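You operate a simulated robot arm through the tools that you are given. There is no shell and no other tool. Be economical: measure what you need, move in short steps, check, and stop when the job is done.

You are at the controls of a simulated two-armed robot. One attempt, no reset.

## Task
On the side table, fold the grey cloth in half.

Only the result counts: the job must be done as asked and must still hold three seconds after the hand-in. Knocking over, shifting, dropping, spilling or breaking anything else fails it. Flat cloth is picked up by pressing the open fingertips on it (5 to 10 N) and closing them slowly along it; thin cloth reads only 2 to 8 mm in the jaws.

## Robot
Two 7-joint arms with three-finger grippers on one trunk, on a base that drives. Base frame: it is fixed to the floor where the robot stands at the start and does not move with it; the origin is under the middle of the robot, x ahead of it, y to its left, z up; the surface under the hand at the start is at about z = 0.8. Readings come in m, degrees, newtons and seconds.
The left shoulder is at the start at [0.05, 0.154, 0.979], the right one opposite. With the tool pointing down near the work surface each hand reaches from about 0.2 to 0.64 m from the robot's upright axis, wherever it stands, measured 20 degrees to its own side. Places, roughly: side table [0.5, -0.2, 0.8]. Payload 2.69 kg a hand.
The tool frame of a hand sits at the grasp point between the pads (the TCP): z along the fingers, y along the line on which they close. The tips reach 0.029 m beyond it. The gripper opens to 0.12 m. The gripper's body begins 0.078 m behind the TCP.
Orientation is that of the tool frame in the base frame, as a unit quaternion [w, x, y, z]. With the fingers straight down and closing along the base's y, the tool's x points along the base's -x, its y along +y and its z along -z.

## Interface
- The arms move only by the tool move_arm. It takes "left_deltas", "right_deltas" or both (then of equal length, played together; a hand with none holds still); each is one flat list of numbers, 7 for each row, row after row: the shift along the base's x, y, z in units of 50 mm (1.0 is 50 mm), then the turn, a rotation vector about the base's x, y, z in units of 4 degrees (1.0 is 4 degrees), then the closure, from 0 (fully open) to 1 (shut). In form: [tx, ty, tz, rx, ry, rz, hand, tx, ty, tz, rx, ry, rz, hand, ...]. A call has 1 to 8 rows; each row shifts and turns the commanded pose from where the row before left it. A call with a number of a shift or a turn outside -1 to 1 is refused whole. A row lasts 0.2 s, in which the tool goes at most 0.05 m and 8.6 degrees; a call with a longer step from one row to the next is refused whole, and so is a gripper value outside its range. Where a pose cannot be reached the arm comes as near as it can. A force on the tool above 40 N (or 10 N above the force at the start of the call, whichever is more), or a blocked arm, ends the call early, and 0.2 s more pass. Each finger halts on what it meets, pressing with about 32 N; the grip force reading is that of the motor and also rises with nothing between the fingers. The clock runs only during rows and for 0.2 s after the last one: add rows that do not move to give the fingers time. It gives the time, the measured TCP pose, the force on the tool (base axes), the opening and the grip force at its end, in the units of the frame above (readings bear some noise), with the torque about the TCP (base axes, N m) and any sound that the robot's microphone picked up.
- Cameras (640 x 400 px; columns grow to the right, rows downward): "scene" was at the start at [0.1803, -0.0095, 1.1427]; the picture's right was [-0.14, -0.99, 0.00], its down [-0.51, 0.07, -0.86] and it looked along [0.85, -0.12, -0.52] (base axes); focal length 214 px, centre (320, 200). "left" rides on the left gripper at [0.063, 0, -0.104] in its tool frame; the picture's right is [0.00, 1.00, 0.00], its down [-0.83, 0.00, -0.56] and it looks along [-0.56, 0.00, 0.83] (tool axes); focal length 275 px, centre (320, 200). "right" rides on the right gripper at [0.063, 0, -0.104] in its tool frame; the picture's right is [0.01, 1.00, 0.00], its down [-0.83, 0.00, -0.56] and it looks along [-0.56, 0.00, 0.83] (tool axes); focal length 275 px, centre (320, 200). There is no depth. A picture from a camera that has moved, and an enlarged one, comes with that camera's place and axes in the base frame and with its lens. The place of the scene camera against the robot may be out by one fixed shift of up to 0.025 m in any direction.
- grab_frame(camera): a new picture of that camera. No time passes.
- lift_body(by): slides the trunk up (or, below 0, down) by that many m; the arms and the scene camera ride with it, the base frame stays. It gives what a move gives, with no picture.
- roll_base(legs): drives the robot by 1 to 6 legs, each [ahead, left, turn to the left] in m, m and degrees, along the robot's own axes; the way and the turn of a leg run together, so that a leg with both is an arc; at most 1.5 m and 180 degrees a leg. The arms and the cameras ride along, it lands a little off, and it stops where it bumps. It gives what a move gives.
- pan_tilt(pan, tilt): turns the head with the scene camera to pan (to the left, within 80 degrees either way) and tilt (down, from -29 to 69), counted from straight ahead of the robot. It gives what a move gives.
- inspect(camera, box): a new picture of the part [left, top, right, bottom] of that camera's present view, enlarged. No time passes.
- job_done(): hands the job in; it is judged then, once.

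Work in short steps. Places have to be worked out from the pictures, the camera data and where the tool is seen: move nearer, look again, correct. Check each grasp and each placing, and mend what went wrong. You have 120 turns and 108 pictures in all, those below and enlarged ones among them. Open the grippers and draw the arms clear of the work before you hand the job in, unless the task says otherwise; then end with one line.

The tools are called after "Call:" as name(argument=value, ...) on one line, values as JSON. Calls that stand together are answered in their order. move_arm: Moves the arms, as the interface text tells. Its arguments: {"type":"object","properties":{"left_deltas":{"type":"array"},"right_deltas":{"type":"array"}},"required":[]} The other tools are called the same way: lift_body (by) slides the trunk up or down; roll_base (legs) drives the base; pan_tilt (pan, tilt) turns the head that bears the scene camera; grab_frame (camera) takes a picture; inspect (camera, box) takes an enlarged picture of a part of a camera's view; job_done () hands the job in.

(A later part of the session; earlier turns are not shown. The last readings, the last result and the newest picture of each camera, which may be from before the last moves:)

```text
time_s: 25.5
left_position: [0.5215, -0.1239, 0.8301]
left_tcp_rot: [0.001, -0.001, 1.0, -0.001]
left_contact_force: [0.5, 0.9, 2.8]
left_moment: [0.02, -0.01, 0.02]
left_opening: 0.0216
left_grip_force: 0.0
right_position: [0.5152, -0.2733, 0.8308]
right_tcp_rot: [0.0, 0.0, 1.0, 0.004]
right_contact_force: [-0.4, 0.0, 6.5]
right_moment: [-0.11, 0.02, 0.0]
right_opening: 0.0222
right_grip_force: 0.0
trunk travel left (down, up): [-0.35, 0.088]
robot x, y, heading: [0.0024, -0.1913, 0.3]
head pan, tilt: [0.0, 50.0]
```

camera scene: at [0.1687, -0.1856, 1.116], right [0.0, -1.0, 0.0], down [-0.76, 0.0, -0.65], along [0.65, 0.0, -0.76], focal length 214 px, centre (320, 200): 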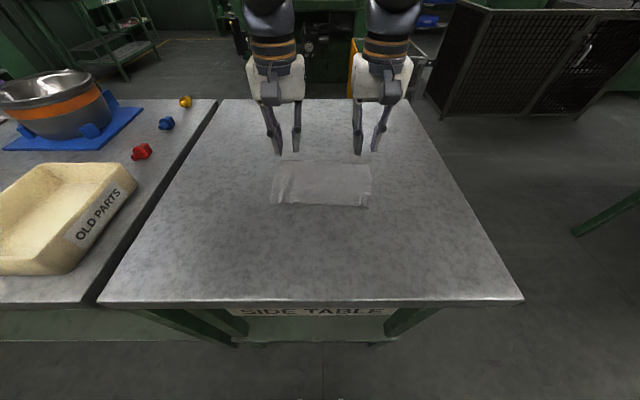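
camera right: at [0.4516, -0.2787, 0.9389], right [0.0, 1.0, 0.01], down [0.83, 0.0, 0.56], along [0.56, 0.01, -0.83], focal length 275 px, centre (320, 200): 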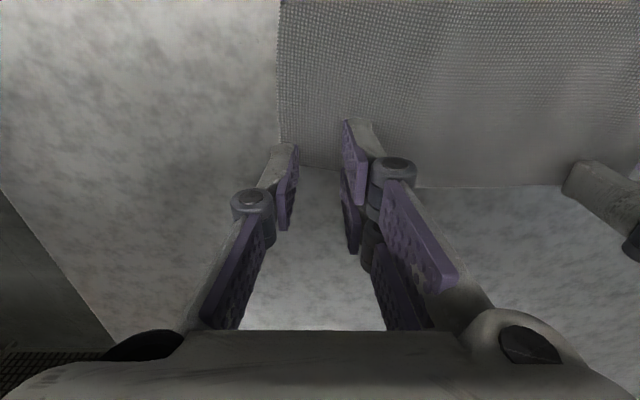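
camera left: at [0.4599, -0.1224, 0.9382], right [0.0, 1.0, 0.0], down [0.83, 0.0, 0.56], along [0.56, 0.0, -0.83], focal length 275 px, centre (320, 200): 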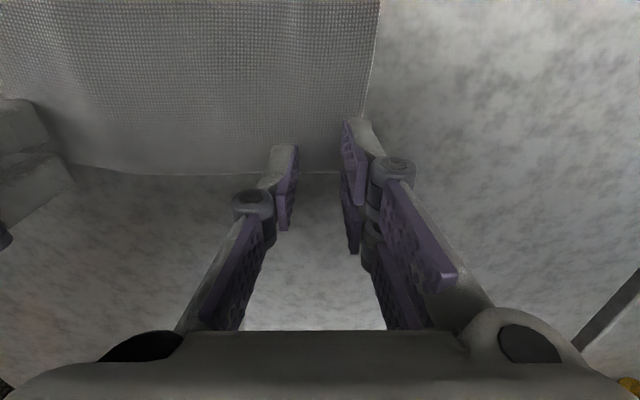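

Left is at 2.8 N and right at 6.5 N. I'll add 1 mm left and 0.4 mm right, then close slowly.

Call:
move_arm(left_deltas=[0, 0, -0.018, 0, 0, 0, 0.817, 0, 0, 0, 0, 0, 0, 0.817, 0, 0, 0, 0, 0, 0, 0.86, 0, 0, 0, 0, 0, 0, 0.9, 0, 0, 0, 0, 0, 0, 0.94, 0, 0, 0, 0, 0, 0, 0.98, 0, 0, 0, 0, 0, 0, 1, 0, 0, 0, 0, 0, 0, 1], right_deltas=[0, 0, -0.008, 0, 0, 0, 0.817, 0, 0, 0, 0, 0, 0, 0.817, 0, 0, 0, 0, 0, 0, 0.86, 0, 0, 0, 0, 0, 0, 0.9, 0, 0, 0, 0, 0, 0, 0.94, 0, 0, 0, 0, 0, 0, 0.98, 0, 0, 0, 0, 0, 0, 1, 0, 0, 0, 0, 0, 0, 1])

Call:
grab_frame(camera="left")

Call:
grab_frame(camera="right")

```text
time_s: 27.3
left_position: [0.5244, -0.1258, 0.8276]
left_tcp_rot: [0.001, -0.002, 1.0, -0.002]
left_contact_force: [0.0, -0.6, 1.5]
left_moment: [0.13, 0.03, 0.0]
left_opening: 0.0031
left_grip_force: 34.0
right_position: [0.5138, -0.2725, 0.8288]
right_tcp_rot: [-0.001, 0.0, 1.0, 0.002]
right_contact_force: [0.2, 0.4, -0.5]
right_moment: [0.01, 0.0, -0.01]
right_opening: 0.0
right_grip_force: 28.5
trunk travel left (down, up): [-0.35, 0.088]
robot x, y, heading: [-0.0013, -0.1933, 0.1]
head pan, tilt: [0.0, 50.0]
```

```text
75 pictures are left
camera left: at [0.4597, -0.1257, 0.9319], right [0.0, 1.0, 0.0], down [0.83, 0.0, 0.56], along [0.56, 0.0, -0.83], focal length 275 px, centre (320, 200)
```

left: 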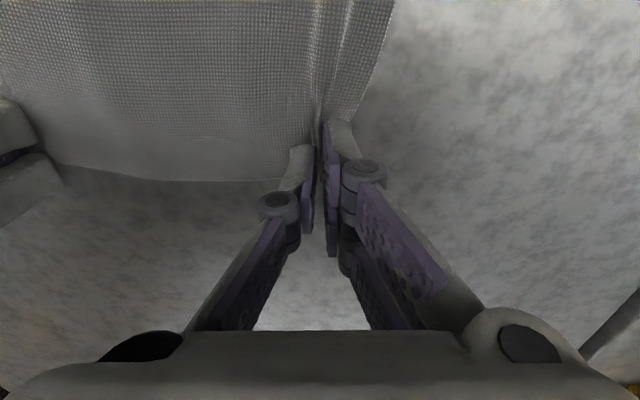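

```text
74 pictures are left
camera right: at [0.4513, -0.2734, 0.9333], right [0.0, 1.0, 0.01], down [0.83, 0.0, 0.55], along [0.55, 0.01, -0.83], focal length 275 px, centre (320, 200)
```

right: 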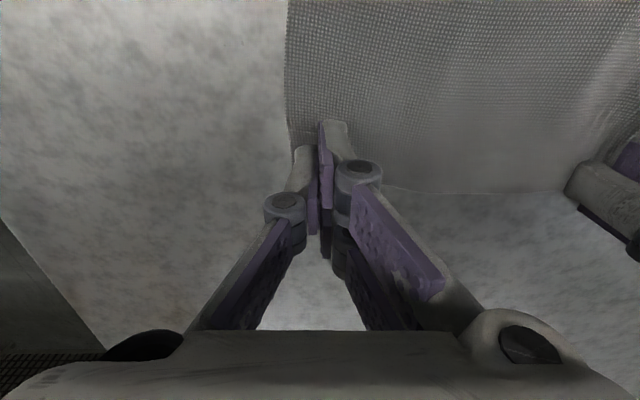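

Left holds (3.1 mm); right is empty again. I'll retry the right with a firmer press and 2 mm further inward.

Call:
move_arm(right_deltas=[0, 0, 0.16, 0, 0, 0, 1, 0, 0.04, 0, 0, 0, 0, 0.817, 0, 0, 0, 0, 0, 0, 0.817, 0, 0, -0.14, 0, 0, 0, 0.817, 0, 0, -0.03, 0, 0, 0, 0.817, 0, 0, 0, 0, 0, 0, 0.817])

```text
time_s: 28.7
left_position: [0.5215, -0.1246, 0.8278]
left_tcp_rot: [0.001, -0.002, 1.0, 0.0]
left_contact_force: [0.5, -1.0, 0.4]
left_moment: [-0.01, 0.01, 0.01]
left_opening: 0.0016
left_grip_force: 29.0
right_position: [0.515, -0.271, 0.8289]
right_tcp_rot: [0.001, 0.0, 1.0, 0.004]
right_contact_force: [0.1, 0.0, 16.6]
right_moment: [0.04, 0.02, 0.03]
right_opening: 0.0219
right_grip_force: 0.0
trunk travel left (down, up): [-0.35, 0.088]
robot x, y, heading: [0.0006, -0.1909, 0.1]
head pan, tilt: [0.0, 50.0]
```

Right presses at 16.6 N; I ease it 0.5 mm and close.

Call:
move_arm(right_deltas=[0, 0, 0.01, 0, 0, 0, 0.817, 0, 0, 0, 0, 0, 0, 0.85, 0, 0, 0, 0, 0, 0, 0.88, 0, 0, 0, 0, 0, 0, 0.91, 0, 0, 0, 0, 0, 0, 0.94, 0, 0, 0, 0, 0, 0, 0.97, 0, 0, 0, 0, 0, 0, 1, 0, 0, 0, 0, 0, 0, 1])

Call:
grab_frame(camera="right")

Call:
grab_frame(camera="left")

```text
time_s: 30.5
left_position: [0.5227, -0.1252, 0.8281]
left_tcp_rot: [0.001, -0.002, 1.0, -0.001]
left_contact_force: [0.2, -5.3, 1.3]
left_moment: [-0.02, 0.05, 0.02]
left_opening: 0.0024
left_grip_force: 32.1
right_position: [0.5144, -0.2708, 0.8291]
right_tcp_rot: [-0.001, 0.001, 1.0, 0.003]
right_contact_force: [-0.4, 7.2, 0.6]
right_moment: [0.15, -0.02, 0.04]
right_opening: 0.003
right_grip_force: 31.8
trunk travel left (down, up): [-0.35, 0.088]
robot x, y, heading: [0.0022, -0.1888, 0.1]
head pan, tilt: [0.0, 50.0]
```

```text
73 pictures are left
camera right: at [0.4514, -0.2715, 0.9332], right [0.0, 1.0, 0.01], down [0.83, 0.0, 0.55], along [0.55, 0.01, -0.83], focal length 275 px, centre (320, 200)
```

right: 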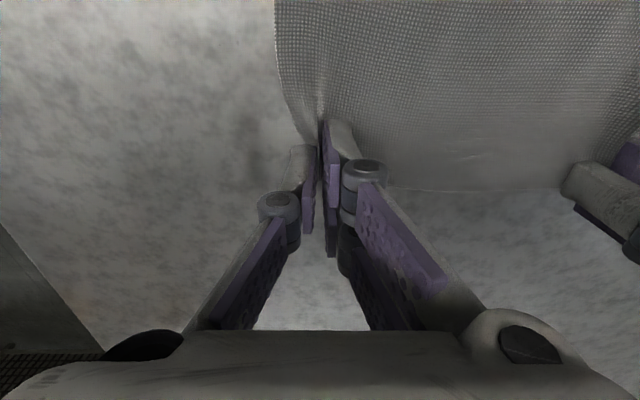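

```text
72 pictures are left
camera left: at [0.4595, -0.126, 0.932], right [0.0, 1.0, 0.0], down [0.83, 0.0, 0.56], along [0.56, 0.0, -0.83], focal length 275 px, centre (320, 200)
```

left: 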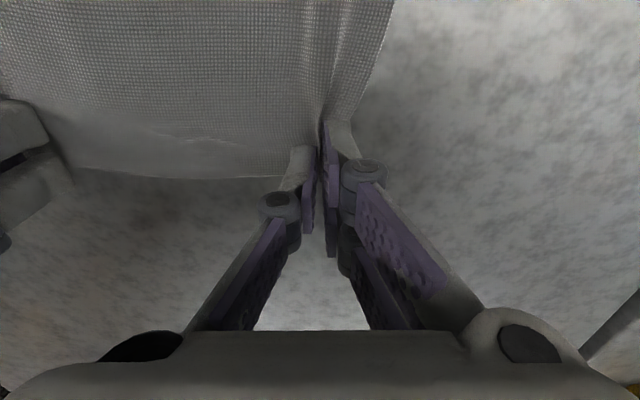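

Both hold (2.4 and 3.0 mm). I'll do a test lift of 26 mm, easing the sideways tension slightly.

Call:
move_arm(left_deltas=[-0.1, -0.02, 0.26, 0, 0, 0, 1, -0.1, -0.02, 0.26, 0, 0, 0, 1], right_deltas=[-0.1, 0.04, 0.26, 0, 0, 0, 1, -0.1, 0.04, 0.26, 0, 0, 0, 1])

Call:
inspect(camera="scene", box=[220, 80, 440, 230])

```text
time_s: 31.1
left_position: [0.5108, -0.1249, 0.8543]
left_tcp_rot: [0.001, -0.003, 1.0, 0.0]
left_contact_force: [-0.5, -0.3, -1.2]
left_moment: [0.09, -0.01, 0.0]
left_opening: 0.0026
left_grip_force: 32.9
right_position: [0.5045, -0.2681, 0.855]
right_tcp_rot: [0.0, 0.0, 1.0, 0.003]
right_contact_force: [0.5, 1.6, -1.7]
right_moment: [0.04, -0.03, 0.01]
right_opening: 0.0034
right_grip_force: 30.8
trunk travel left (down, up): [-0.35, 0.088]
robot x, y, heading: [0.0004, -0.1842, 0.2]
head pan, tilt: [0.0, 50.0]
```

```text
2.67 times, centred on (330, 155) of scene
camera zoom: at [0.1683, -0.1847, 1.115], right [0.0, -1.0, 0.0], down [-0.77, 0.0, -0.64], along [0.64, 0.0, -0.77], focal length 572 px, centre (293, 320)
```

zoom: 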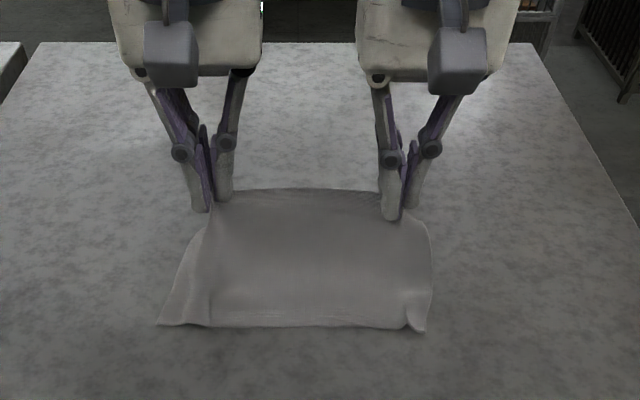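

Clean lift of the whole far edge. Now the first half of the arc: back and up while leaning the hands back 20°.

Call:
move_arm(left_deltas=[-0.204, 0.016, 0.103, 0, -1, 0, 1, -0.204, 0.016, 0.103, 0, -1, 0, 1, -0.204, 0.016, 0.103, 0, -1, 0, 1, -0.204, 0.016, 0.103, 0, -1, 0, 1, -0.204, 0.016, 0.103, 0, -1, 0, 1], right_deltas=[-0.204, 0.016, 0.103, 0, -1, 0, 1, -0.204, 0.016, 0.103, 0, -1, 0, 1, -0.204, 0.016, 0.103, 0, -1, 0, 1, -0.204, 0.016, 0.103, 0, -1, 0, 1, -0.204, 0.016, 0.103, 0, -1, 0, 1])

Call:
inspect(camera="scene", box=[220, 80, 440, 230])

```text
time_s: 32.3
left_position: [0.4611, -0.1228, 0.8796]
left_tcp_rot: [0.175, -0.002, 0.985, -0.002]
left_contact_force: [0.0, -11.4, -1.5]
left_moment: [-0.3, 0.0, -0.11]
left_opening: 0.0025
left_grip_force: 32.6
right_position: [0.4522, -0.2694, 0.8647]
right_tcp_rot: [0.113, 0.004, 0.994, -0.009]
right_contact_force: [0.8, 11.9, 0.7]
right_moment: [0.27, -0.02, 0.17]
right_opening: 0.0016
right_grip_force: 29.2
right hand out of reach, approached as far as the arm can: row 2, 3
trunk travel left (down, up): [-0.35, 0.088]
robot x, y, heading: [0.0008, -0.188, 0.2]
head pan, tilt: [0.0, 50.0]
```

```text
2.67 times, centred on (330, 155) of scene
camera zoom: at [0.1682, -0.1848, 1.115], right [0.0, -1.0, 0.0], down [-0.77, 0.0, -0.64], along [0.64, 0.0, -0.77], focal length 572 px, centre (293, 320)
```

zoom: 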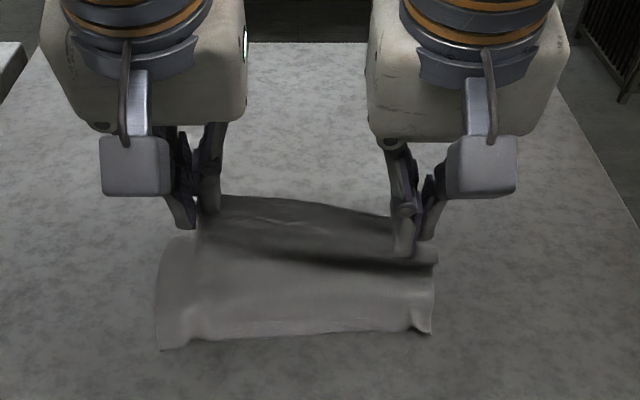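

The fold is rolling over well; right lags slightly with 13° of lean, and there's 11 N of sideways tension. Second half now: back and down, easing the hands toward each other.

Call:
move_arm(left_deltas=[-0.217, -0.012, -0.123, 0, -0.83, 0, 1, -0.217, -0.012, -0.123, 0, -0.83, 0, 1, -0.217, -0.012, -0.123, 0, -0.83, 0, 1, -0.217, -0.012, -0.123, 0, -0.83, 0, 1, -0.217, -0.012, -0.123, 0, -0.83, 0, 1, -0.217, -0.012, -0.123, 0, -0.83, 0, 1], right_deltas=[-0.15, 0.025, -0.087, 0, -1, 0, 1, -0.15, 0.025, -0.087, 0, -1, 0, 1, -0.15, 0.025, -0.087, 0, -1, 0, 1, -0.15, 0.025, -0.087, 0, -1, 0, 1, -0.15, 0.025, -0.087, 0, -1, 0, 1, -0.15, 0.025, -0.087, 0, -1, 0, 1])

Call:
inspect(camera="scene", box=[220, 80, 440, 230])

Call:
grab_frame(camera="right")

Call:
grab_frame(camera="left")

```text
time_s: 33.7
left_position: [0.3967, -0.1258, 0.8421]
left_tcp_rot: [0.342, -0.002, 0.94, 0.0]
left_contact_force: [-0.4, -0.2, 0.7]
left_moment: [-0.08, 0.04, -0.1]
left_opening: 0.0021
left_grip_force: 33.3
right_position: [0.4079, -0.2622, 0.839]
right_tcp_rot: [0.317, 0.006, 0.948, -0.009]
right_contact_force: [-0.9, -0.1, 1.2]
right_moment: [-0.11, -0.04, -0.13]
right_opening: 0.0016
right_grip_force: 31.4
trunk travel left (down, up): [-0.35, 0.088]
robot x, y, heading: [-0.0046, -0.188, 0.4]
head pan, tilt: [0.0, 50.0]
```

```text
2.67 times, centred on (330, 155) of scene
camera zoom: at [0.1683, -0.1847, 1.115], right [0.0, -1.0, 0.0], down [-0.77, 0.0, -0.64], along [0.64, 0.0, -0.77], focal length 572 px, centre (293, 320)
```

zoom: 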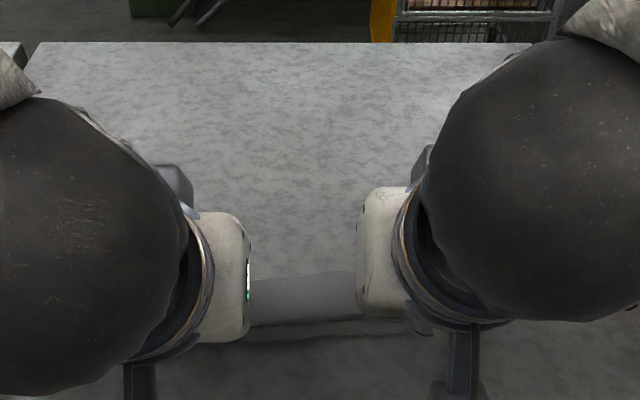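

```text
68 pictures are left
camera right: at [0.2948, -0.2596, 0.8841], right [0.01, 1.0, -0.02], down [0.33, 0.01, 0.94], along [0.94, -0.02, -0.33], focal length 275 px, centre (320, 200)
```

right: 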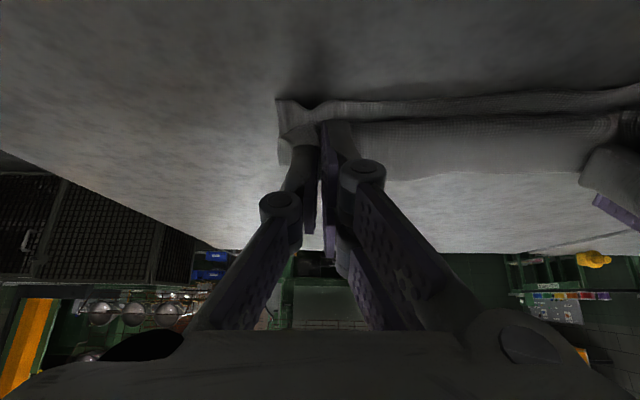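

```text
67 pictures are left
camera left: at [0.2813, -0.1269, 0.8808], right [0.0, 1.0, 0.0], down [0.28, 0.0, 0.96], along [0.96, 0.0, -0.28], focal length 275 px, centre (320, 200)
```

left: 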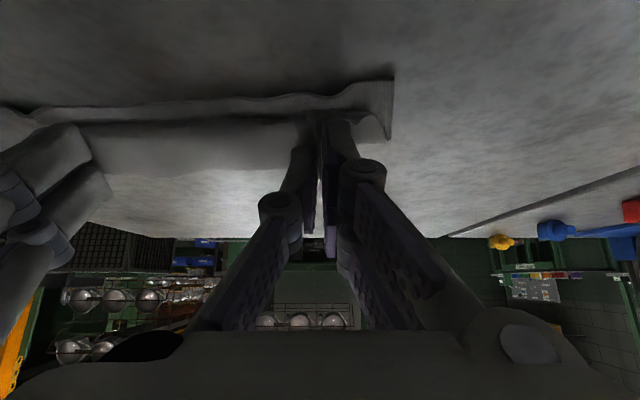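

The lower near edge is at x≈0.387 (left) and 0.397 (right), and the held edge is about 20 mm short of it. I'll pull both hands back 20 mm and lower 9 mm.

Call:
move_arm(left_deltas=[-0.133, 0.01, -0.05, 0, 0, 0, 1, -0.133, 0.01, -0.06, 0, 0, 0, 1, -0.133, 0.01, -0.06, 0, 0, 0, 1, 0, 0, 0, 0, 0, 0, 1], right_deltas=[-0.12, 0.02, -0.04, 0, 0, 0, 1, -0.12, 0.02, -0.05, 0, 0, 0, 1, -0.12, 0.02, -0.05, 0, 0, 0, 1, 0, 0, 0, 0, 0, 0, 1])

Call:
grab_frame(camera="right")

Call:
grab_frame(camera="left")

Call:
inspect(camera="scene", box=[220, 80, 440, 230])

```text
time_s: 34.7
left_position: [0.3737, -0.1262, 0.8347]
left_tcp_rot: [0.344, -0.002, 0.939, -0.001]
left_contact_force: [-0.2, -0.6, 3.9]
left_moment: [-0.03, -0.03, -0.02]
left_opening: 0.0026
left_grip_force: 34.6
right_position: [0.3893, -0.2608, 0.8337]
right_tcp_rot: [0.321, 0.006, 0.947, -0.011]
right_contact_force: [-14.5, -14.1, 57.6]
right_moment: [-0.24, 0.52, 0.55]
right_opening: 0.0026
right_grip_force: 33.8
trunk travel left (down, up): [-0.35, 0.088]
robot x, y, heading: [0.0034, -0.1902, 0.4]
head pan, tilt: [0.0, 50.0]
```

```text
66 pictures are left
camera right: at [0.2761, -0.2569, 0.8794], right [0.02, 1.0, -0.02], down [0.32, 0.01, 0.95], along [0.95, -0.02, -0.32], focal length 275 px, centre (320, 200)
```

right: 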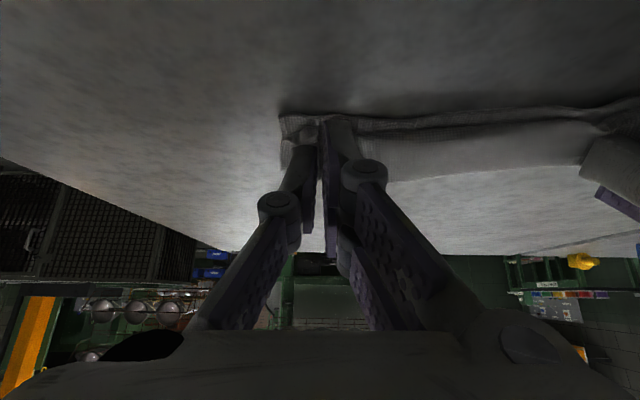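

```text
65 pictures are left
camera left: at [0.2593, -0.1261, 0.8741], right [0.0, 1.0, 0.0], down [0.28, 0.0, 0.96], along [0.96, 0.0, -0.28], focal length 275 px, centre (320, 200)
```

left: 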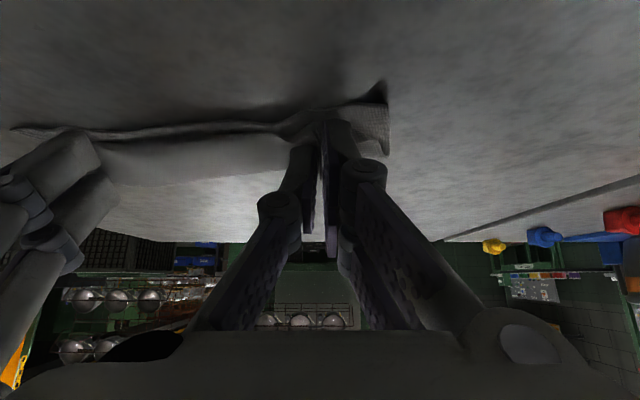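

```text
2.67 times, centred on (330, 155) of scene
camera zoom: at [0.1658, -0.1849, 1.1158], right [0.0, -1.0, 0.0], down [-0.76, 0.0, -0.64], along [0.64, 0.0, -0.76], focal length 572 px, centre (293, 320)
```

zoom: 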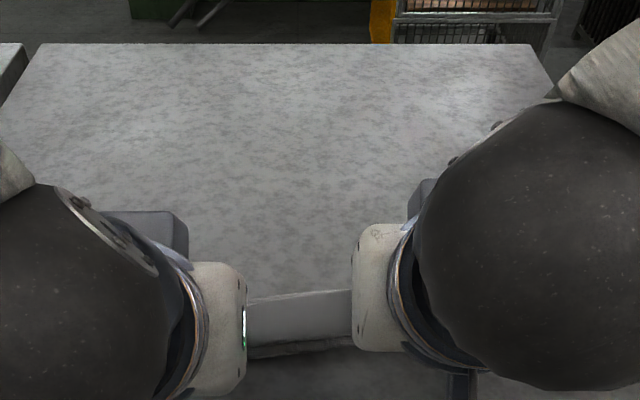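

Edges now coincide (pinch ≈ near edge + 9 mm), but the right presses at 57 N. I'll lift the right 4 mm first.

Call:
move_arm(left_deltas=[0, 0, 0.02, 0, 0, 0, 1, 0, 0, 0, 0, 0, 0, 1], right_deltas=[0, 0, 0.07, 0, 0, 0, 1, 0, 0, 0, 0, 0, 0, 1])

```text
time_s: 35.3
left_position: [0.3753, -0.1247, 0.836]
left_tcp_rot: [0.343, -0.002, 0.939, -0.001]
left_contact_force: [0.1, -0.4, 4.5]
left_moment: [-0.07, -0.05, 0.01]
left_opening: 0.0011
left_grip_force: 29.9
right_position: [0.389, -0.2599, 0.8342]
right_tcp_rot: [0.317, 0.007, 0.948, -0.011]
right_contact_force: [-18.7, -13.2, 51.0]
right_moment: [-0.72, 0.42, -0.2]
right_opening: 0.0018
right_grip_force: 33.8
trunk travel left (down, up): [-0.35, 0.088]
robot x, y, heading: [-0.0016, -0.1882, 0.4]
head pan, tilt: [0.0, 50.0]
```

The right still feels 51 N after lifting. I'll look for what it touches.

Call:
grab_frame(camera="scene")

Call:
inspect(camera="left", box=[0, 60, 420, 260])

Call:
inspect(camera="right", box=[220, 60, 640, 260])

```text
63 pictures are left
camera scene: at [0.1667, -0.185, 1.1151], right [0.0, -1.0, 0.0], down [-0.76, 0.0, -0.64], along [0.64, 0.0, -0.76], focal length 214 px, centre (320, 200)
```

scene: 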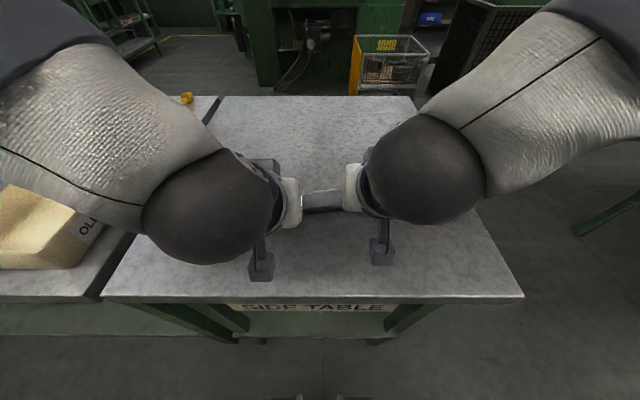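

```text
1.52 times, centred on (210, 160) of left
camera zoom: at [0.26, -0.1259, 0.874], right [0.0, 1.0, 0.0], down [0.28, 0.0, 0.96], along [0.96, 0.0, -0.28], focal length 420 px, centre (488, 261)
```

zoom: 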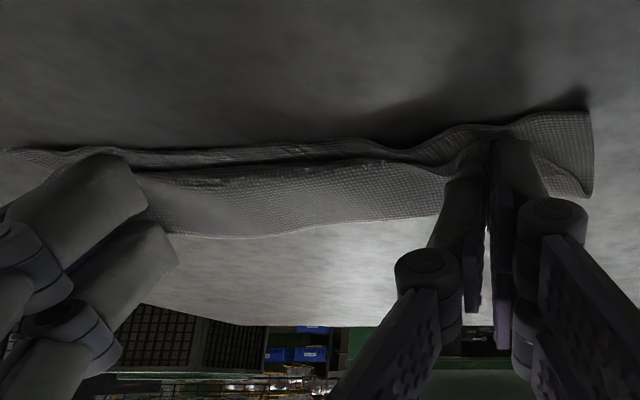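

```text
1.52 times, centred on (430, 160) of right
camera zoom: at [0.2754, -0.2571, 0.8807], right [0.01, 1.0, -0.02], down [0.33, 0.01, 0.94], along [0.94, -0.02, -0.33], focal length 420 px, centre (152, 261)
```

zoom: 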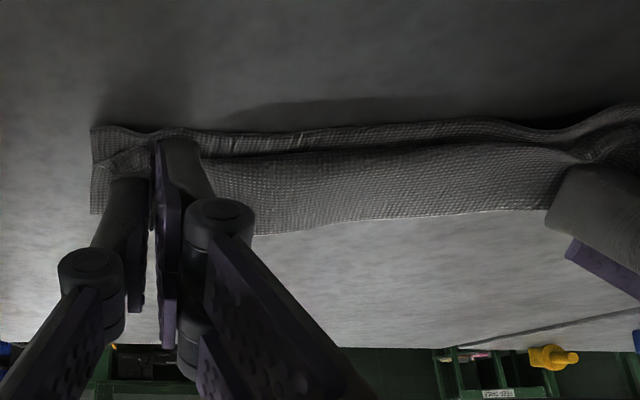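

The fold looks good in both wrist views. I'll lift the right a further 5 mm to relieve that load.

Call:
move_arm(right_deltas=[0, 0, 0.05, 0, 0, 0, 1, 0, 0, 0.05, 0, 0, 0, 1, 0, 0, 0, 0, 0, 0, 1])

```text
time_s: 36.1
left_position: [0.3759, -0.1251, 0.8345]
left_tcp_rot: [0.342, -0.002, 0.94, -0.001]
left_contact_force: [-0.7, -0.7, 10.1]
left_moment: [-0.13, -0.06, -0.06]
left_opening: 0.0011
left_grip_force: 29.7
right_position: [0.3885, -0.26, 0.8391]
right_tcp_rot: [0.315, 0.006, 0.949, -0.01]
right_contact_force: [0.6, 0.9, -0.4]
right_moment: [0.0, -0.03, 0.01]
right_opening: 0.0026
right_grip_force: 30.5
trunk travel left (down, up): [-0.35, 0.088]
robot x, y, heading: [0.0042, -0.1864, 0.2]
head pan, tilt: [0.0, 50.0]
```

The right is free now. I open both hands to 30 mm and let the cloth settle.

Call:
move_arm(left_deltas=[0, 0, 0.05, 0, 0, 0, 1, 0, 0, 0, 0, 0, 0, 0.9, 0, 0, 0, 0, 0, 0, 0.8, 0, 0, 0, 0, 0, 0, 0.75, 0, 0, 0, 0, 0, 0, 0.75], right_deltas=[0, 0, 0, 0, 0, 0, 1, 0, 0, 0, 0, 0, 0, 0.9, 0, 0, 0, 0, 0, 0, 0.8, 0, 0, 0, 0, 0, 0, 0.75, 0, 0, 0, 0, 0, 0, 0.75])

Call:
grab_frame(camera="left")

Call:
grab_frame(camera="right")

```text
time_s: 37.3
left_position: [0.3764, -0.1247, 0.8384]
left_tcp_rot: [0.342, -0.002, 0.94, 0.0]
left_contact_force: [-0.2, -0.6, 0.4]
left_moment: [-0.02, 0.0, 0.01]
left_opening: 0.0299
left_grip_force: 0.0
right_position: [0.3897, -0.259, 0.8398]
right_tcp_rot: [0.317, 0.006, 0.949, -0.01]
right_contact_force: [-0.4, -0.5, 0.5]
right_moment: [-0.03, -0.01, 0.02]
right_opening: 0.03
right_grip_force: 0.0
trunk travel left (down, up): [-0.35, 0.088]
robot x, y, heading: [-0.0001, -0.1892, 0.1]
head pan, tilt: [0.0, 50.0]
```

```text
60 pictures are left
camera left: at [0.2615, -0.1258, 0.8762], right [0.0, 1.0, 0.0], down [0.28, 0.0, 0.96], along [0.96, 0.0, -0.28], focal length 275 px, centre (320, 200)
```

left: 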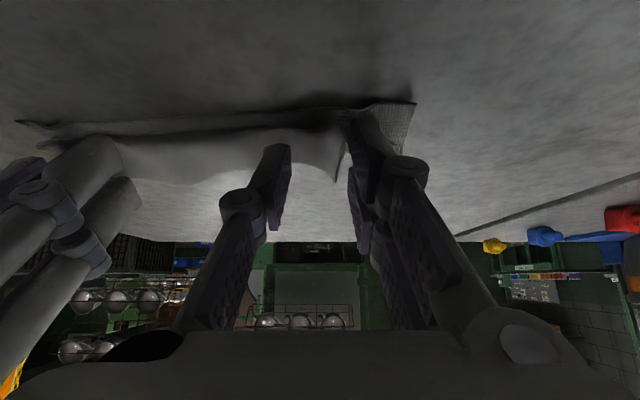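

```text
59 pictures are left
camera right: at [0.2772, -0.257, 0.8857], right [0.01, 1.0, -0.02], down [0.33, 0.01, 0.94], along [0.94, -0.02, -0.33], focal length 275 px, centre (320, 200)
```

right: 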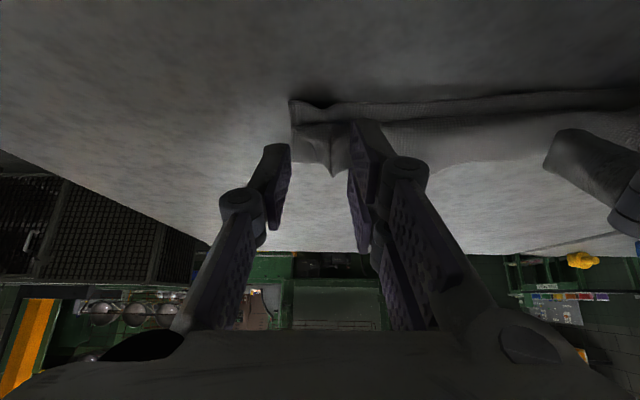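

Both released. I withdraw back and up along the fingers.

Call:
move_arm(left_deltas=[-0.25, 0, 0.3, 0, 0, 0, 0.75, -0.25, 0, 0.3, 0, 0, 0, 0.75, -0.25, 0, 0.4, 0, 0, 0, 0.75, -0.1, 0.2, 0.6, 0, 0.9, 0, 0.75, 0, 0.2, 0.7, 0, 0.9, 0, 0.75, 0, 0.2, 0.7, 0, 0.9, 0, 0.75], right_deltas=[-0.25, 0, 0.3, 0, 0, 0, 0.75, -0.25, 0, 0.3, 0, 0, 0, 0.75, -0.25, 0, 0.4, 0, 0, 0, 0.75, -0.1, -0.2, 0.6, 0, 0.9, 0, 0.75, 0, -0.2, 0.7, 0, 0.9, 0, 0.75, 0, -0.2, 0.7, 0, 0.9, 0, 0.75])

Call:
inspect(camera="scene", box=[220, 130, 440, 280])

Call:
grab_frame(camera="left")

Call:
grab_frame(camera="right")

```text
time_s: 38.7
left_position: [0.3343, -0.0941, 0.9836]
left_tcp_rot: [0.249, -0.003, 0.969, 0.002]
left_contact_force: [-0.1, -0.5, 0.8]
left_moment: [-0.01, 0.0, 0.01]
left_opening: 0.03
left_grip_force: 0.0
right_position: [0.3463, -0.2885, 0.9901]
right_tcp_rot: [0.225, 0.005, 0.974, -0.011]
right_contact_force: [-1.5, 0.2, -0.6]
right_moment: [0.02, 0.02, -0.01]
right_opening: 0.0301
right_grip_force: 0.2
trunk travel left (down, up): [-0.35, 0.088]
robot x, y, heading: [0.0007, -0.1854, 0.3]
head pan, tilt: [0.0, 50.0]
```

```text
2.67 times, centred on (330, 205) of scene
camera zoom: at [0.18, -0.1847, 1.1381], right [0.0, -1.0, 0.0], down [-0.56, 0.0, -0.83], along [0.83, 0.0, -0.56], focal length 572 px, centre (293, 187)
```

zoom: 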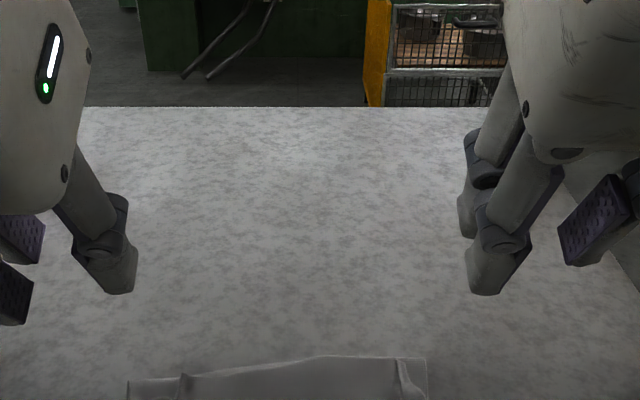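

```text
57 pictures are left
camera left: at [0.2286, -0.0951, 1.0453], right [0.0, 1.0, 0.0], down [0.46, 0.0, 0.89], along [0.89, 0.0, -0.46], focal length 275 px, centre (320, 200)
```

left: 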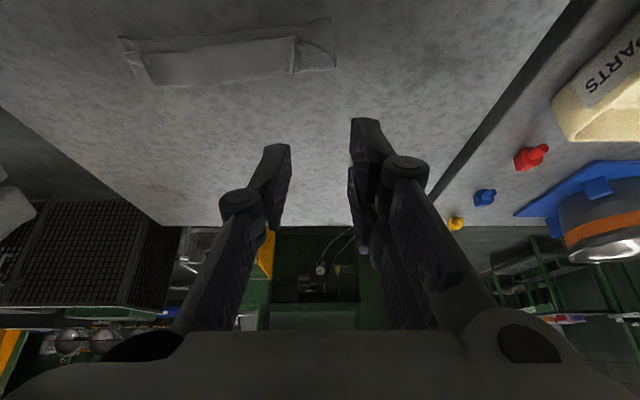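

```text
56 pictures are left
camera right: at [0.2449, -0.286, 1.0574], right [0.01, 1.0, -0.02], down [0.5, 0.01, 0.86], along [0.86, -0.02, -0.5], focal length 275 px, centre (320, 200)
```

right: 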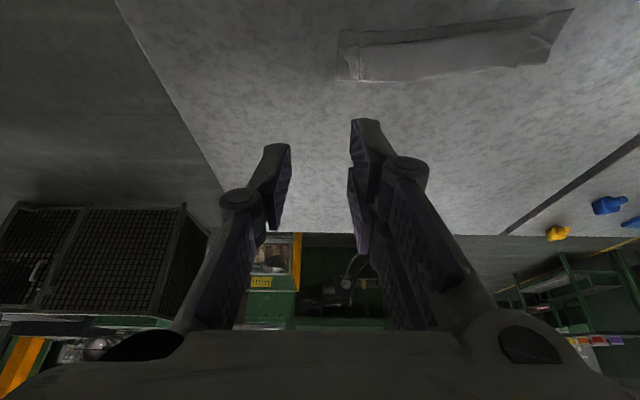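

Arms are clear. I'll tilt the head down and zoom in to check how the layers lie.

Call:
pan_tilt(pan=0, tilt=60)

Call:
inspect(camera="scene", box=[220, 130, 440, 270])

Call:
inspect(camera="left", box=[110, 0, 350, 120])

Call:
inspect(camera="right", box=[320, 0, 600, 110])

```text
time_s: 39.4
left_position: [0.3341, -0.0937, 0.9856]
left_tcp_rot: [0.249, -0.006, 0.968, 0.001]
left_contact_force: [-0.6, -0.2, 0.1]
left_moment: [-0.01, 0.01, -0.01]
left_opening: 0.0298
left_grip_force: 0.0
right_position: [0.347, -0.289, 0.9899]
right_tcp_rot: [0.227, 0.006, 0.974, -0.011]
right_contact_force: [-0.9, -0.6, 0.6]
right_moment: [0.01, -0.01, 0.0]
right_opening: 0.0302
right_grip_force: 0.0
trunk travel left (down, up): [-0.35, 0.088]
robot x, y, heading: [-0.0033, -0.1887, 0.1]
head pan, tilt: [0.0, 60.0]
```

```text
2.86 times, centred on (330, 200) of scene
camera zoom: at [0.1799, -0.1849, 1.1376], right [0.0, -1.0, 0.0], down [-0.56, 0.0, -0.83], along [0.83, 0.0, -0.56], focal length 613 px, centre (291, 200)
```

zoom: 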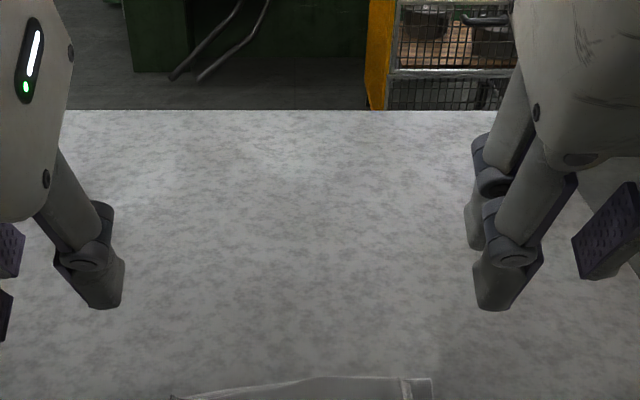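

```text
2.67 times, centred on (230, 60) of left
camera zoom: at [0.2292, -0.0956, 1.0451], right [-0.01, 1.0, 0.0], down [0.46, 0.0, 0.89], along [0.89, 0.0, -0.46], focal length 734 px, centre (560, 573)
```

zoom: 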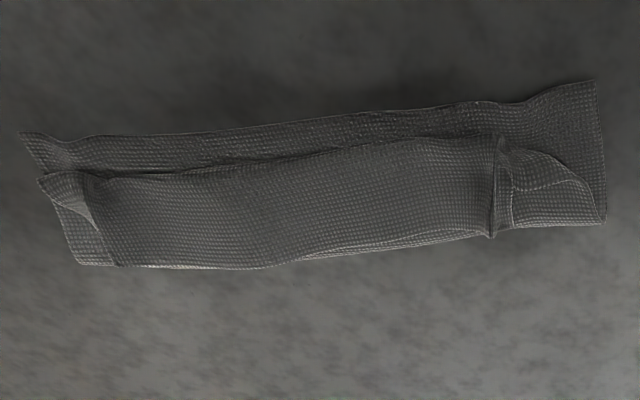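

```text
2.29 times, centred on (460, 55) of right
camera zoom: at [0.2451, -0.2857, 1.0567], right [0.01, 1.0, -0.02], down [0.5, 0.01, 0.86], along [0.86, -0.02, -0.5], focal length 629 px, centre (0, 531)
```

zoom: 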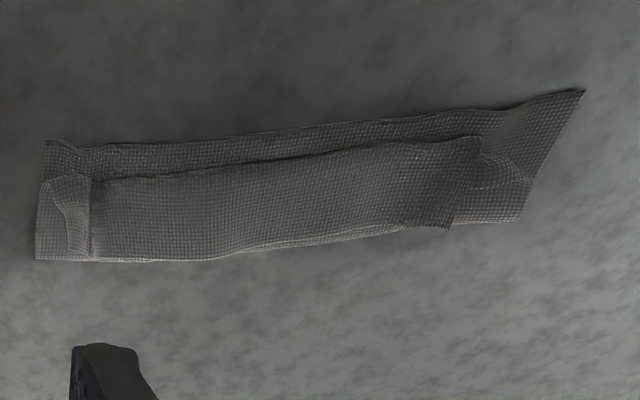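

The top layer reaches within about 12 mm of the near edge, but its corners look turned in and possibly its hem too. I'll move the right hand aside and use the left wrist camera from above for a clear look.

Call:
move_arm(right_deltas=[0.1, -0.6, 0.1, 0, 1, 0, 0.75, 0.1, -0.6, 0.1, 0, 1, 0, 0.75, 0, -0.6, 0, 0, 1, 0, 0.75, 0, -0.6, 0, 0, 1, 0, 0.75, 0, 0, 0, 0, 1, 0, 0.75, 0, 0, 0, 0, 1, 0, 0.75, 0, 0, 0, 0, 0.5, 0, 0.75], left_deltas=[0, 0, 0, 0, 1, 0, 0.75, 0, 0, 0, 0, 1, 0, 0.75, -0.1, -0.3, -0.1, 0, 1, 0, 0.75, -0.1, -0.4, -0.1, 0, 1, 0, 0.75, -0.1, -0.4, -0.1, 0, 1, 0, 0.75, -0.1, -0.4, -0.1, 0, 1, 0, 0.75, 0, -0.4, -0.1, 0, 1, 0, 0.75])

Call:
grab_frame(camera="left")

Call:
grab_frame(camera="scene")

```text
time_s: 41.0
left_position: [0.3143, -0.1911, 0.9622]
left_tcp_rot: [0.011, -0.003, 1.0, -0.001]
left_contact_force: [-0.3, 0.1, 0.2]
left_moment: [-0.03, -0.01, -0.04]
left_opening: 0.0299
left_grip_force: 0.1
right_position: [0.358, -0.4097, 0.9999]
right_tcp_rot: [0.0, 0.002, 1.0, -0.012]
right_contact_force: [-0.3, 0.6, 0.8]
right_moment: [-0.01, 0.0, -0.01]
right_opening: 0.03
right_grip_force: 0.1
trunk travel left (down, up): [-0.35, 0.088]
robot x, y, heading: [0.0017, -0.1889, -0.0]
head pan, tilt: [0.0, 60.0]
```

```text
52 pictures are left
camera left: at [0.2494, -0.1916, 1.0651], right [0.0, 1.0, 0.0], down [0.82, 0.0, 0.57], along [0.57, 0.0, -0.82], focal length 275 px, centre (320, 200)
```

left: 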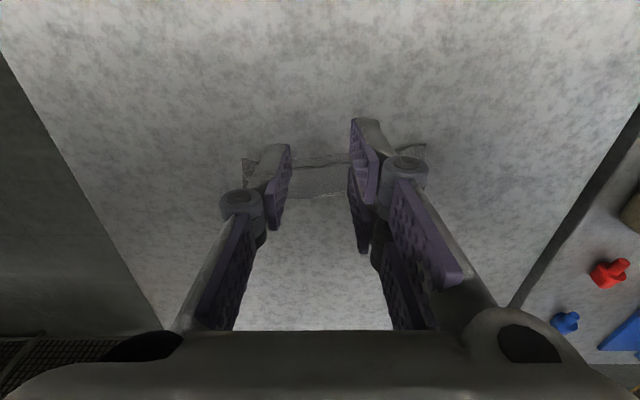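

```text
51 pictures are left
camera scene: at [0.1497, -0.2166, 1.1016], right [-0.47, -0.88, 0.0], down [-0.77, 0.41, -0.49], along [0.43, -0.23, -0.87], focal length 214 px, centre (320, 200)
```

scene: 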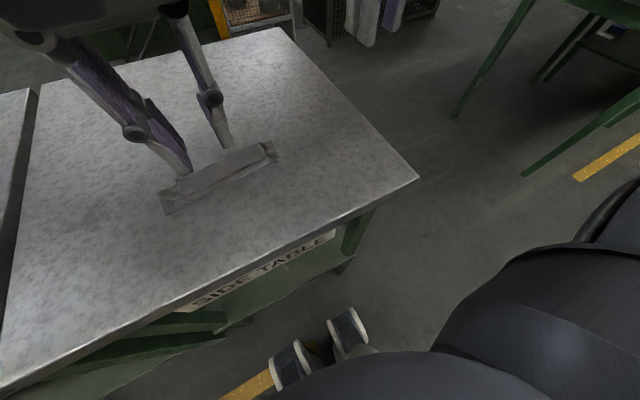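

Fingers block the view from here. I'll swing the left hand out to the left and zoom with the head camera.

Call:
move_arm(left_deltas=[0, 0.8, 0.1, 0, 0, 0, 0.75, 0, 0.8, 0.1, 0, 0, 0, 0.75, 0, 0.8, 0.1, 0, 0, 0, 0.75])

Call:
pan_tilt(pan=0, tilt=55)

Call:
grab_frame(camera="scene")

Call:
inspect(camera="left", box=[60, 110, 300, 230])

Call:
inspect(camera="right", box=[400, 80, 640, 220])

```text
time_s: 41.8
left_position: [0.3133, -0.0699, 0.9776]
left_tcp_rot: [0.011, -0.001, 1.0, -0.001]
left_contact_force: [-0.2, 1.2, 0.4]
left_moment: [-0.01, 0.01, -0.02]
left_opening: 0.0301
left_grip_force: 0.1
right_position: [0.3565, -0.4088, 1.0001]
right_tcp_rot: [0.002, 0.003, 1.0, -0.012]
right_contact_force: [-0.1, -0.6, 0.2]
right_moment: [-0.01, 0.01, -0.01]
right_opening: 0.0295
right_grip_force: 0.1
trunk travel left (down, up): [-0.35, 0.088]
robot x, y, heading: [0.0012, -0.1882, 0.3]
head pan, tilt: [0.0, 60.0]
```

```text
time_s: 42.5
left_position: [0.3137, -0.0712, 0.9781]
left_tcp_rot: [0.011, -0.002, 1.0, -0.001]
left_contact_force: [0.0, -0.1, -0.6]
left_moment: [0.01, 0.03, 0.02]
left_opening: 0.0298
left_grip_force: 0.1
right_position: [0.3572, -0.4088, 0.999]
right_tcp_rot: [0.001, 0.003, 1.0, -0.011]
right_contact_force: [-0.3, 0.1, 0.5]
right_moment: [-0.02, 0.01, -0.02]
right_opening: 0.0299
right_grip_force: 0.1
trunk travel left (down, up): [-0.35, 0.088]
robot x, y, heading: [-0.0002, -0.1888, 0.3]
head pan, tilt: [0.0, 55.0]
```

```text
50 pictures are left
camera scene: at [0.1636, -0.1848, 1.1084], right [0.0, -1.0, 0.0], down [-0.82, 0.0, -0.57], along [0.57, 0.0, -0.82], focal length 214 px, centre (320, 200)
```

scene: 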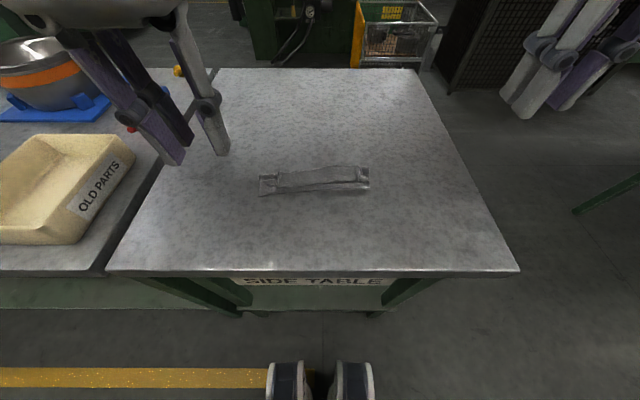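

```text
2.67 times, centred on (180, 170) of left
camera zoom: at [0.2488, -0.0717, 1.0802], right [0.0, 1.0, 0.0], down [0.82, 0.0, 0.57], along [0.57, 0.0, -0.82], focal length 734 px, centre (693, 280)
```

zoom: 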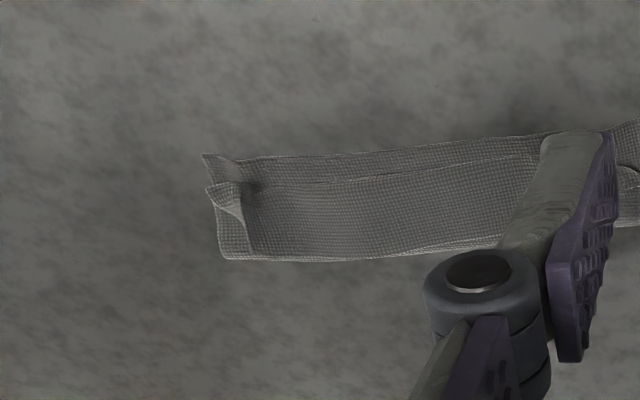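

```text
2.67 times, centred on (520, 150) of right
camera zoom: at [0.2946, -0.4065, 1.1044], right [0.0, 1.0, -0.02], down [0.83, 0.01, 0.56], along [0.56, -0.02, -0.83], focal length 734 px, centre (-213, 333)
```

zoom: 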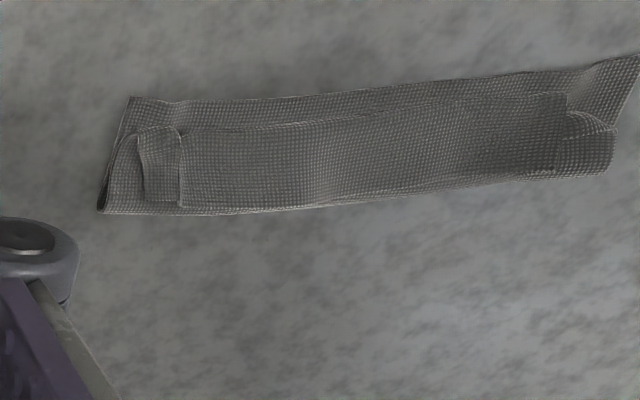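

Call:
inspect(camera="scene", box=[250, 150, 380, 210])

```text
4.92 times, centred on (315, 180) of scene
camera zoom: at [0.1636, -0.1848, 1.1084], right [0.0, -1.0, 0.0], down [-0.82, 0.0, -0.57], along [0.57, 0.0, -0.82], focal length 1056 px, centre (345, 298)
```

zoom: 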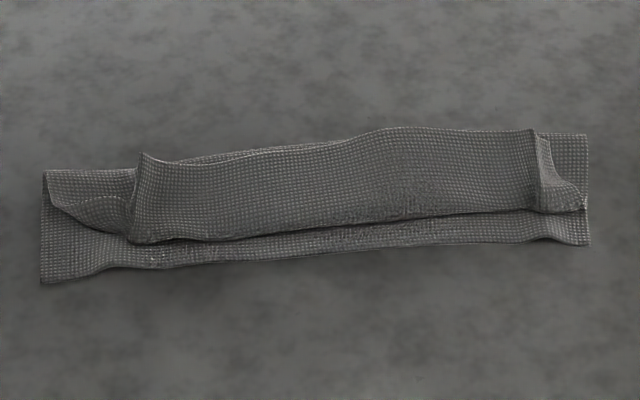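

The fold lies about 12 mm short of the near edge, with a pleat left at each pinch: left near (0.38,-0.10), right near (0.394,-0.252) by wrist data (the head camera reads about 24 mm too far). I'll bring the hands upright over the pleats to regrasp the top layer, pull it back and spread it.

Call:
move_arm(left_deltas=[0.312, -0.124, -0.43, 0, 0, 0, 0.75, 0.312, -0.124, -0.43, 0, 0, 0, 0.75, 0.312, -0.124, -0.43, 0, 0, 0, 0.75, 0.312, -0.124, -0.43, 0, 0, 0, 0.75, 0.312, -0.124, -0.43, 0, 0, 0, 0.75, 0, 0, 0, 0, 0, 0, 0.75], right_deltas=[0.19, 0.62, -0.52, 0, 0, 0, 0.75, 0.19, 0.62, -0.52, 0, 0, 0, 0.75, 0.19, 0.62, -0.52, 0, 0, 0, 0.75, 0.19, 0.62, -0.52, 0, 0, 0, 0.75, 0.19, 0.62, -0.52, 0, 0, 0, 0.75, 0, 0, 0, 0, 0, 0, 0.75])

Call:
inspect(camera="left", box=[160, 60, 480, 260])

Call:
inspect(camera="right", box=[160, 60, 480, 260])

```text
time_s: 43.9
left_position: [0.3925, -0.101, 0.8693]
left_tcp_rot: [0.01, -0.002, 1.0, -0.001]
left_contact_force: [0.3, -0.4, 0.7]
left_moment: [-0.01, -0.03, -0.02]
left_opening: 0.0298
left_grip_force: 0.1
right_position: [0.4058, -0.2553, 0.8695]
right_tcp_rot: [0.001, 0.002, 1.0, -0.01]
right_contact_force: [0.1, -0.6, 0.1]
right_moment: [0.04, 0.0, -0.01]
right_opening: 0.0299
right_grip_force: 0.1
trunk travel left (down, up): [-0.35, 0.088]
robot x, y, heading: [-0.003, -0.1894, 0.1]
head pan, tilt: [0.0, 55.0]
```

```text
2.00 times, centred on (320, 160) of left
camera zoom: at [0.3275, -0.1024, 0.9721], right [0.0, 1.0, 0.0], down [0.82, 0.0, 0.57], along [0.57, 0.0, -0.82], focal length 551 px, centre (320, 280)
```

zoom: 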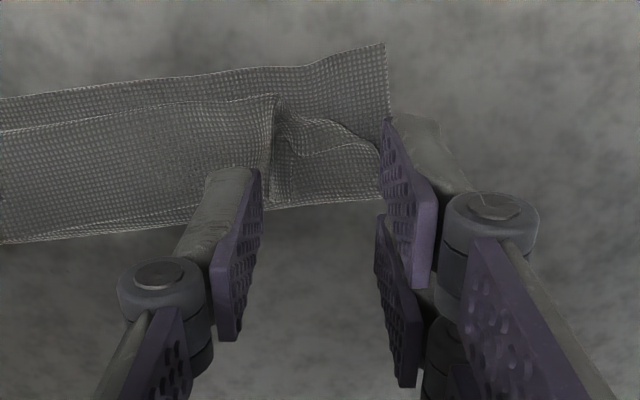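

```text
2.00 times, centred on (320, 160) of right
camera zoom: at [0.3422, -0.2523, 0.9737], right [0.0, 1.0, -0.02], down [0.83, 0.01, 0.56], along [0.56, -0.02, -0.83], focal length 551 px, centre (320, 280)
```

zoom: 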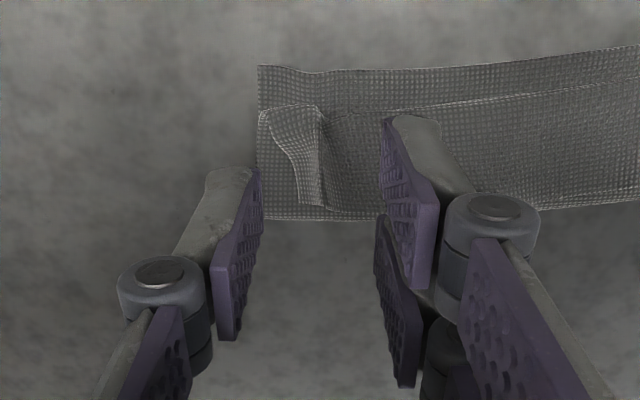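

Layer arithmetic shows lower 52 mm + top 38 mm ≈ 90 of 128 mm, so about 38 mm of the original far edge is lying folded back on top, giving three layers. I'll undo it: take both pleats at the near crease lightly, carry them up and over to +x, and redo it with a better edge grip.

Call:
move_arm(left_deltas=[-0.12, -0.32, 0, 0, 0, 0, 0.75, 0, 0, -0.35, 0, 0, 0, 0.75, 0, 0, -0.33, 0, 0, 0, 0.75, 0, 0, 0, 0, 0, 0, 0.75], right_deltas=[-0.08, -0.06, 0, 0, 0, 0, 0.75, 0, 0, -0.35, 0, 0, 0, 0.75, 0, 0, -0.33, 0, 0, 0, 0.75, 0, 0, 0, 0, 0, 0, 0.75])

Call:
inspect(camera="left", box=[160, 60, 480, 260])

Call:
inspect(camera="right", box=[160, 60, 480, 260])

```text
time_s: 44.9
left_position: [0.3864, -0.1164, 0.8347]
left_tcp_rot: [0.011, -0.002, 1.0, 0.0]
left_contact_force: [-0.3, 0.3, -0.7]
left_moment: [0.01, -0.04, 0.0]
left_opening: 0.0303
left_grip_force: 0.1
right_position: [0.4019, -0.2562, 0.8361]
right_tcp_rot: [0.001, 0.003, 1.0, -0.011]
right_contact_force: [-0.7, -0.5, -0.9]
right_moment: [0.01, 0.0, -0.04]
right_opening: 0.03
right_grip_force: 0.1
trunk travel left (down, up): [-0.35, 0.088]
robot x, y, heading: [0.0002, -0.1886, 0.3]
head pan, tilt: [0.0, 55.0]
```

```text
2.00 times, centred on (320, 160) of left
camera zoom: at [0.322, -0.1179, 0.9381], right [0.0, 1.0, 0.0], down [0.82, 0.0, 0.57], along [0.57, 0.0, -0.82], focal length 551 px, centre (320, 280)
```

zoom: 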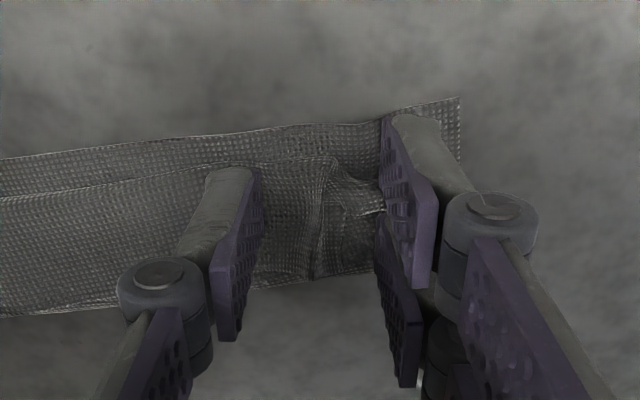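

```text
2.00 times, centred on (320, 160) of right
camera zoom: at [0.338, -0.2546, 0.9405], right [0.0, 1.0, -0.02], down [0.83, 0.01, 0.56], along [0.56, -0.02, -0.83], focal length 551 px, centre (320, 280)
```

zoom: 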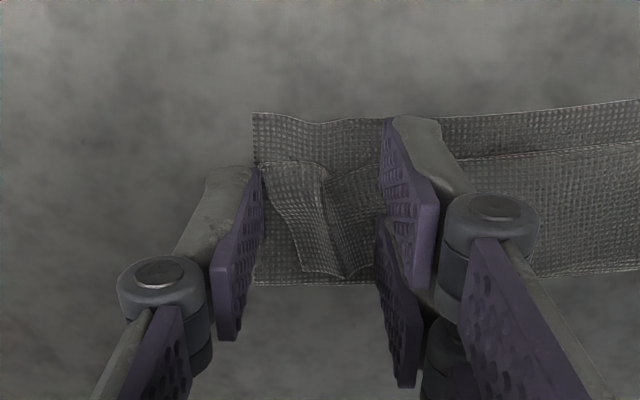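

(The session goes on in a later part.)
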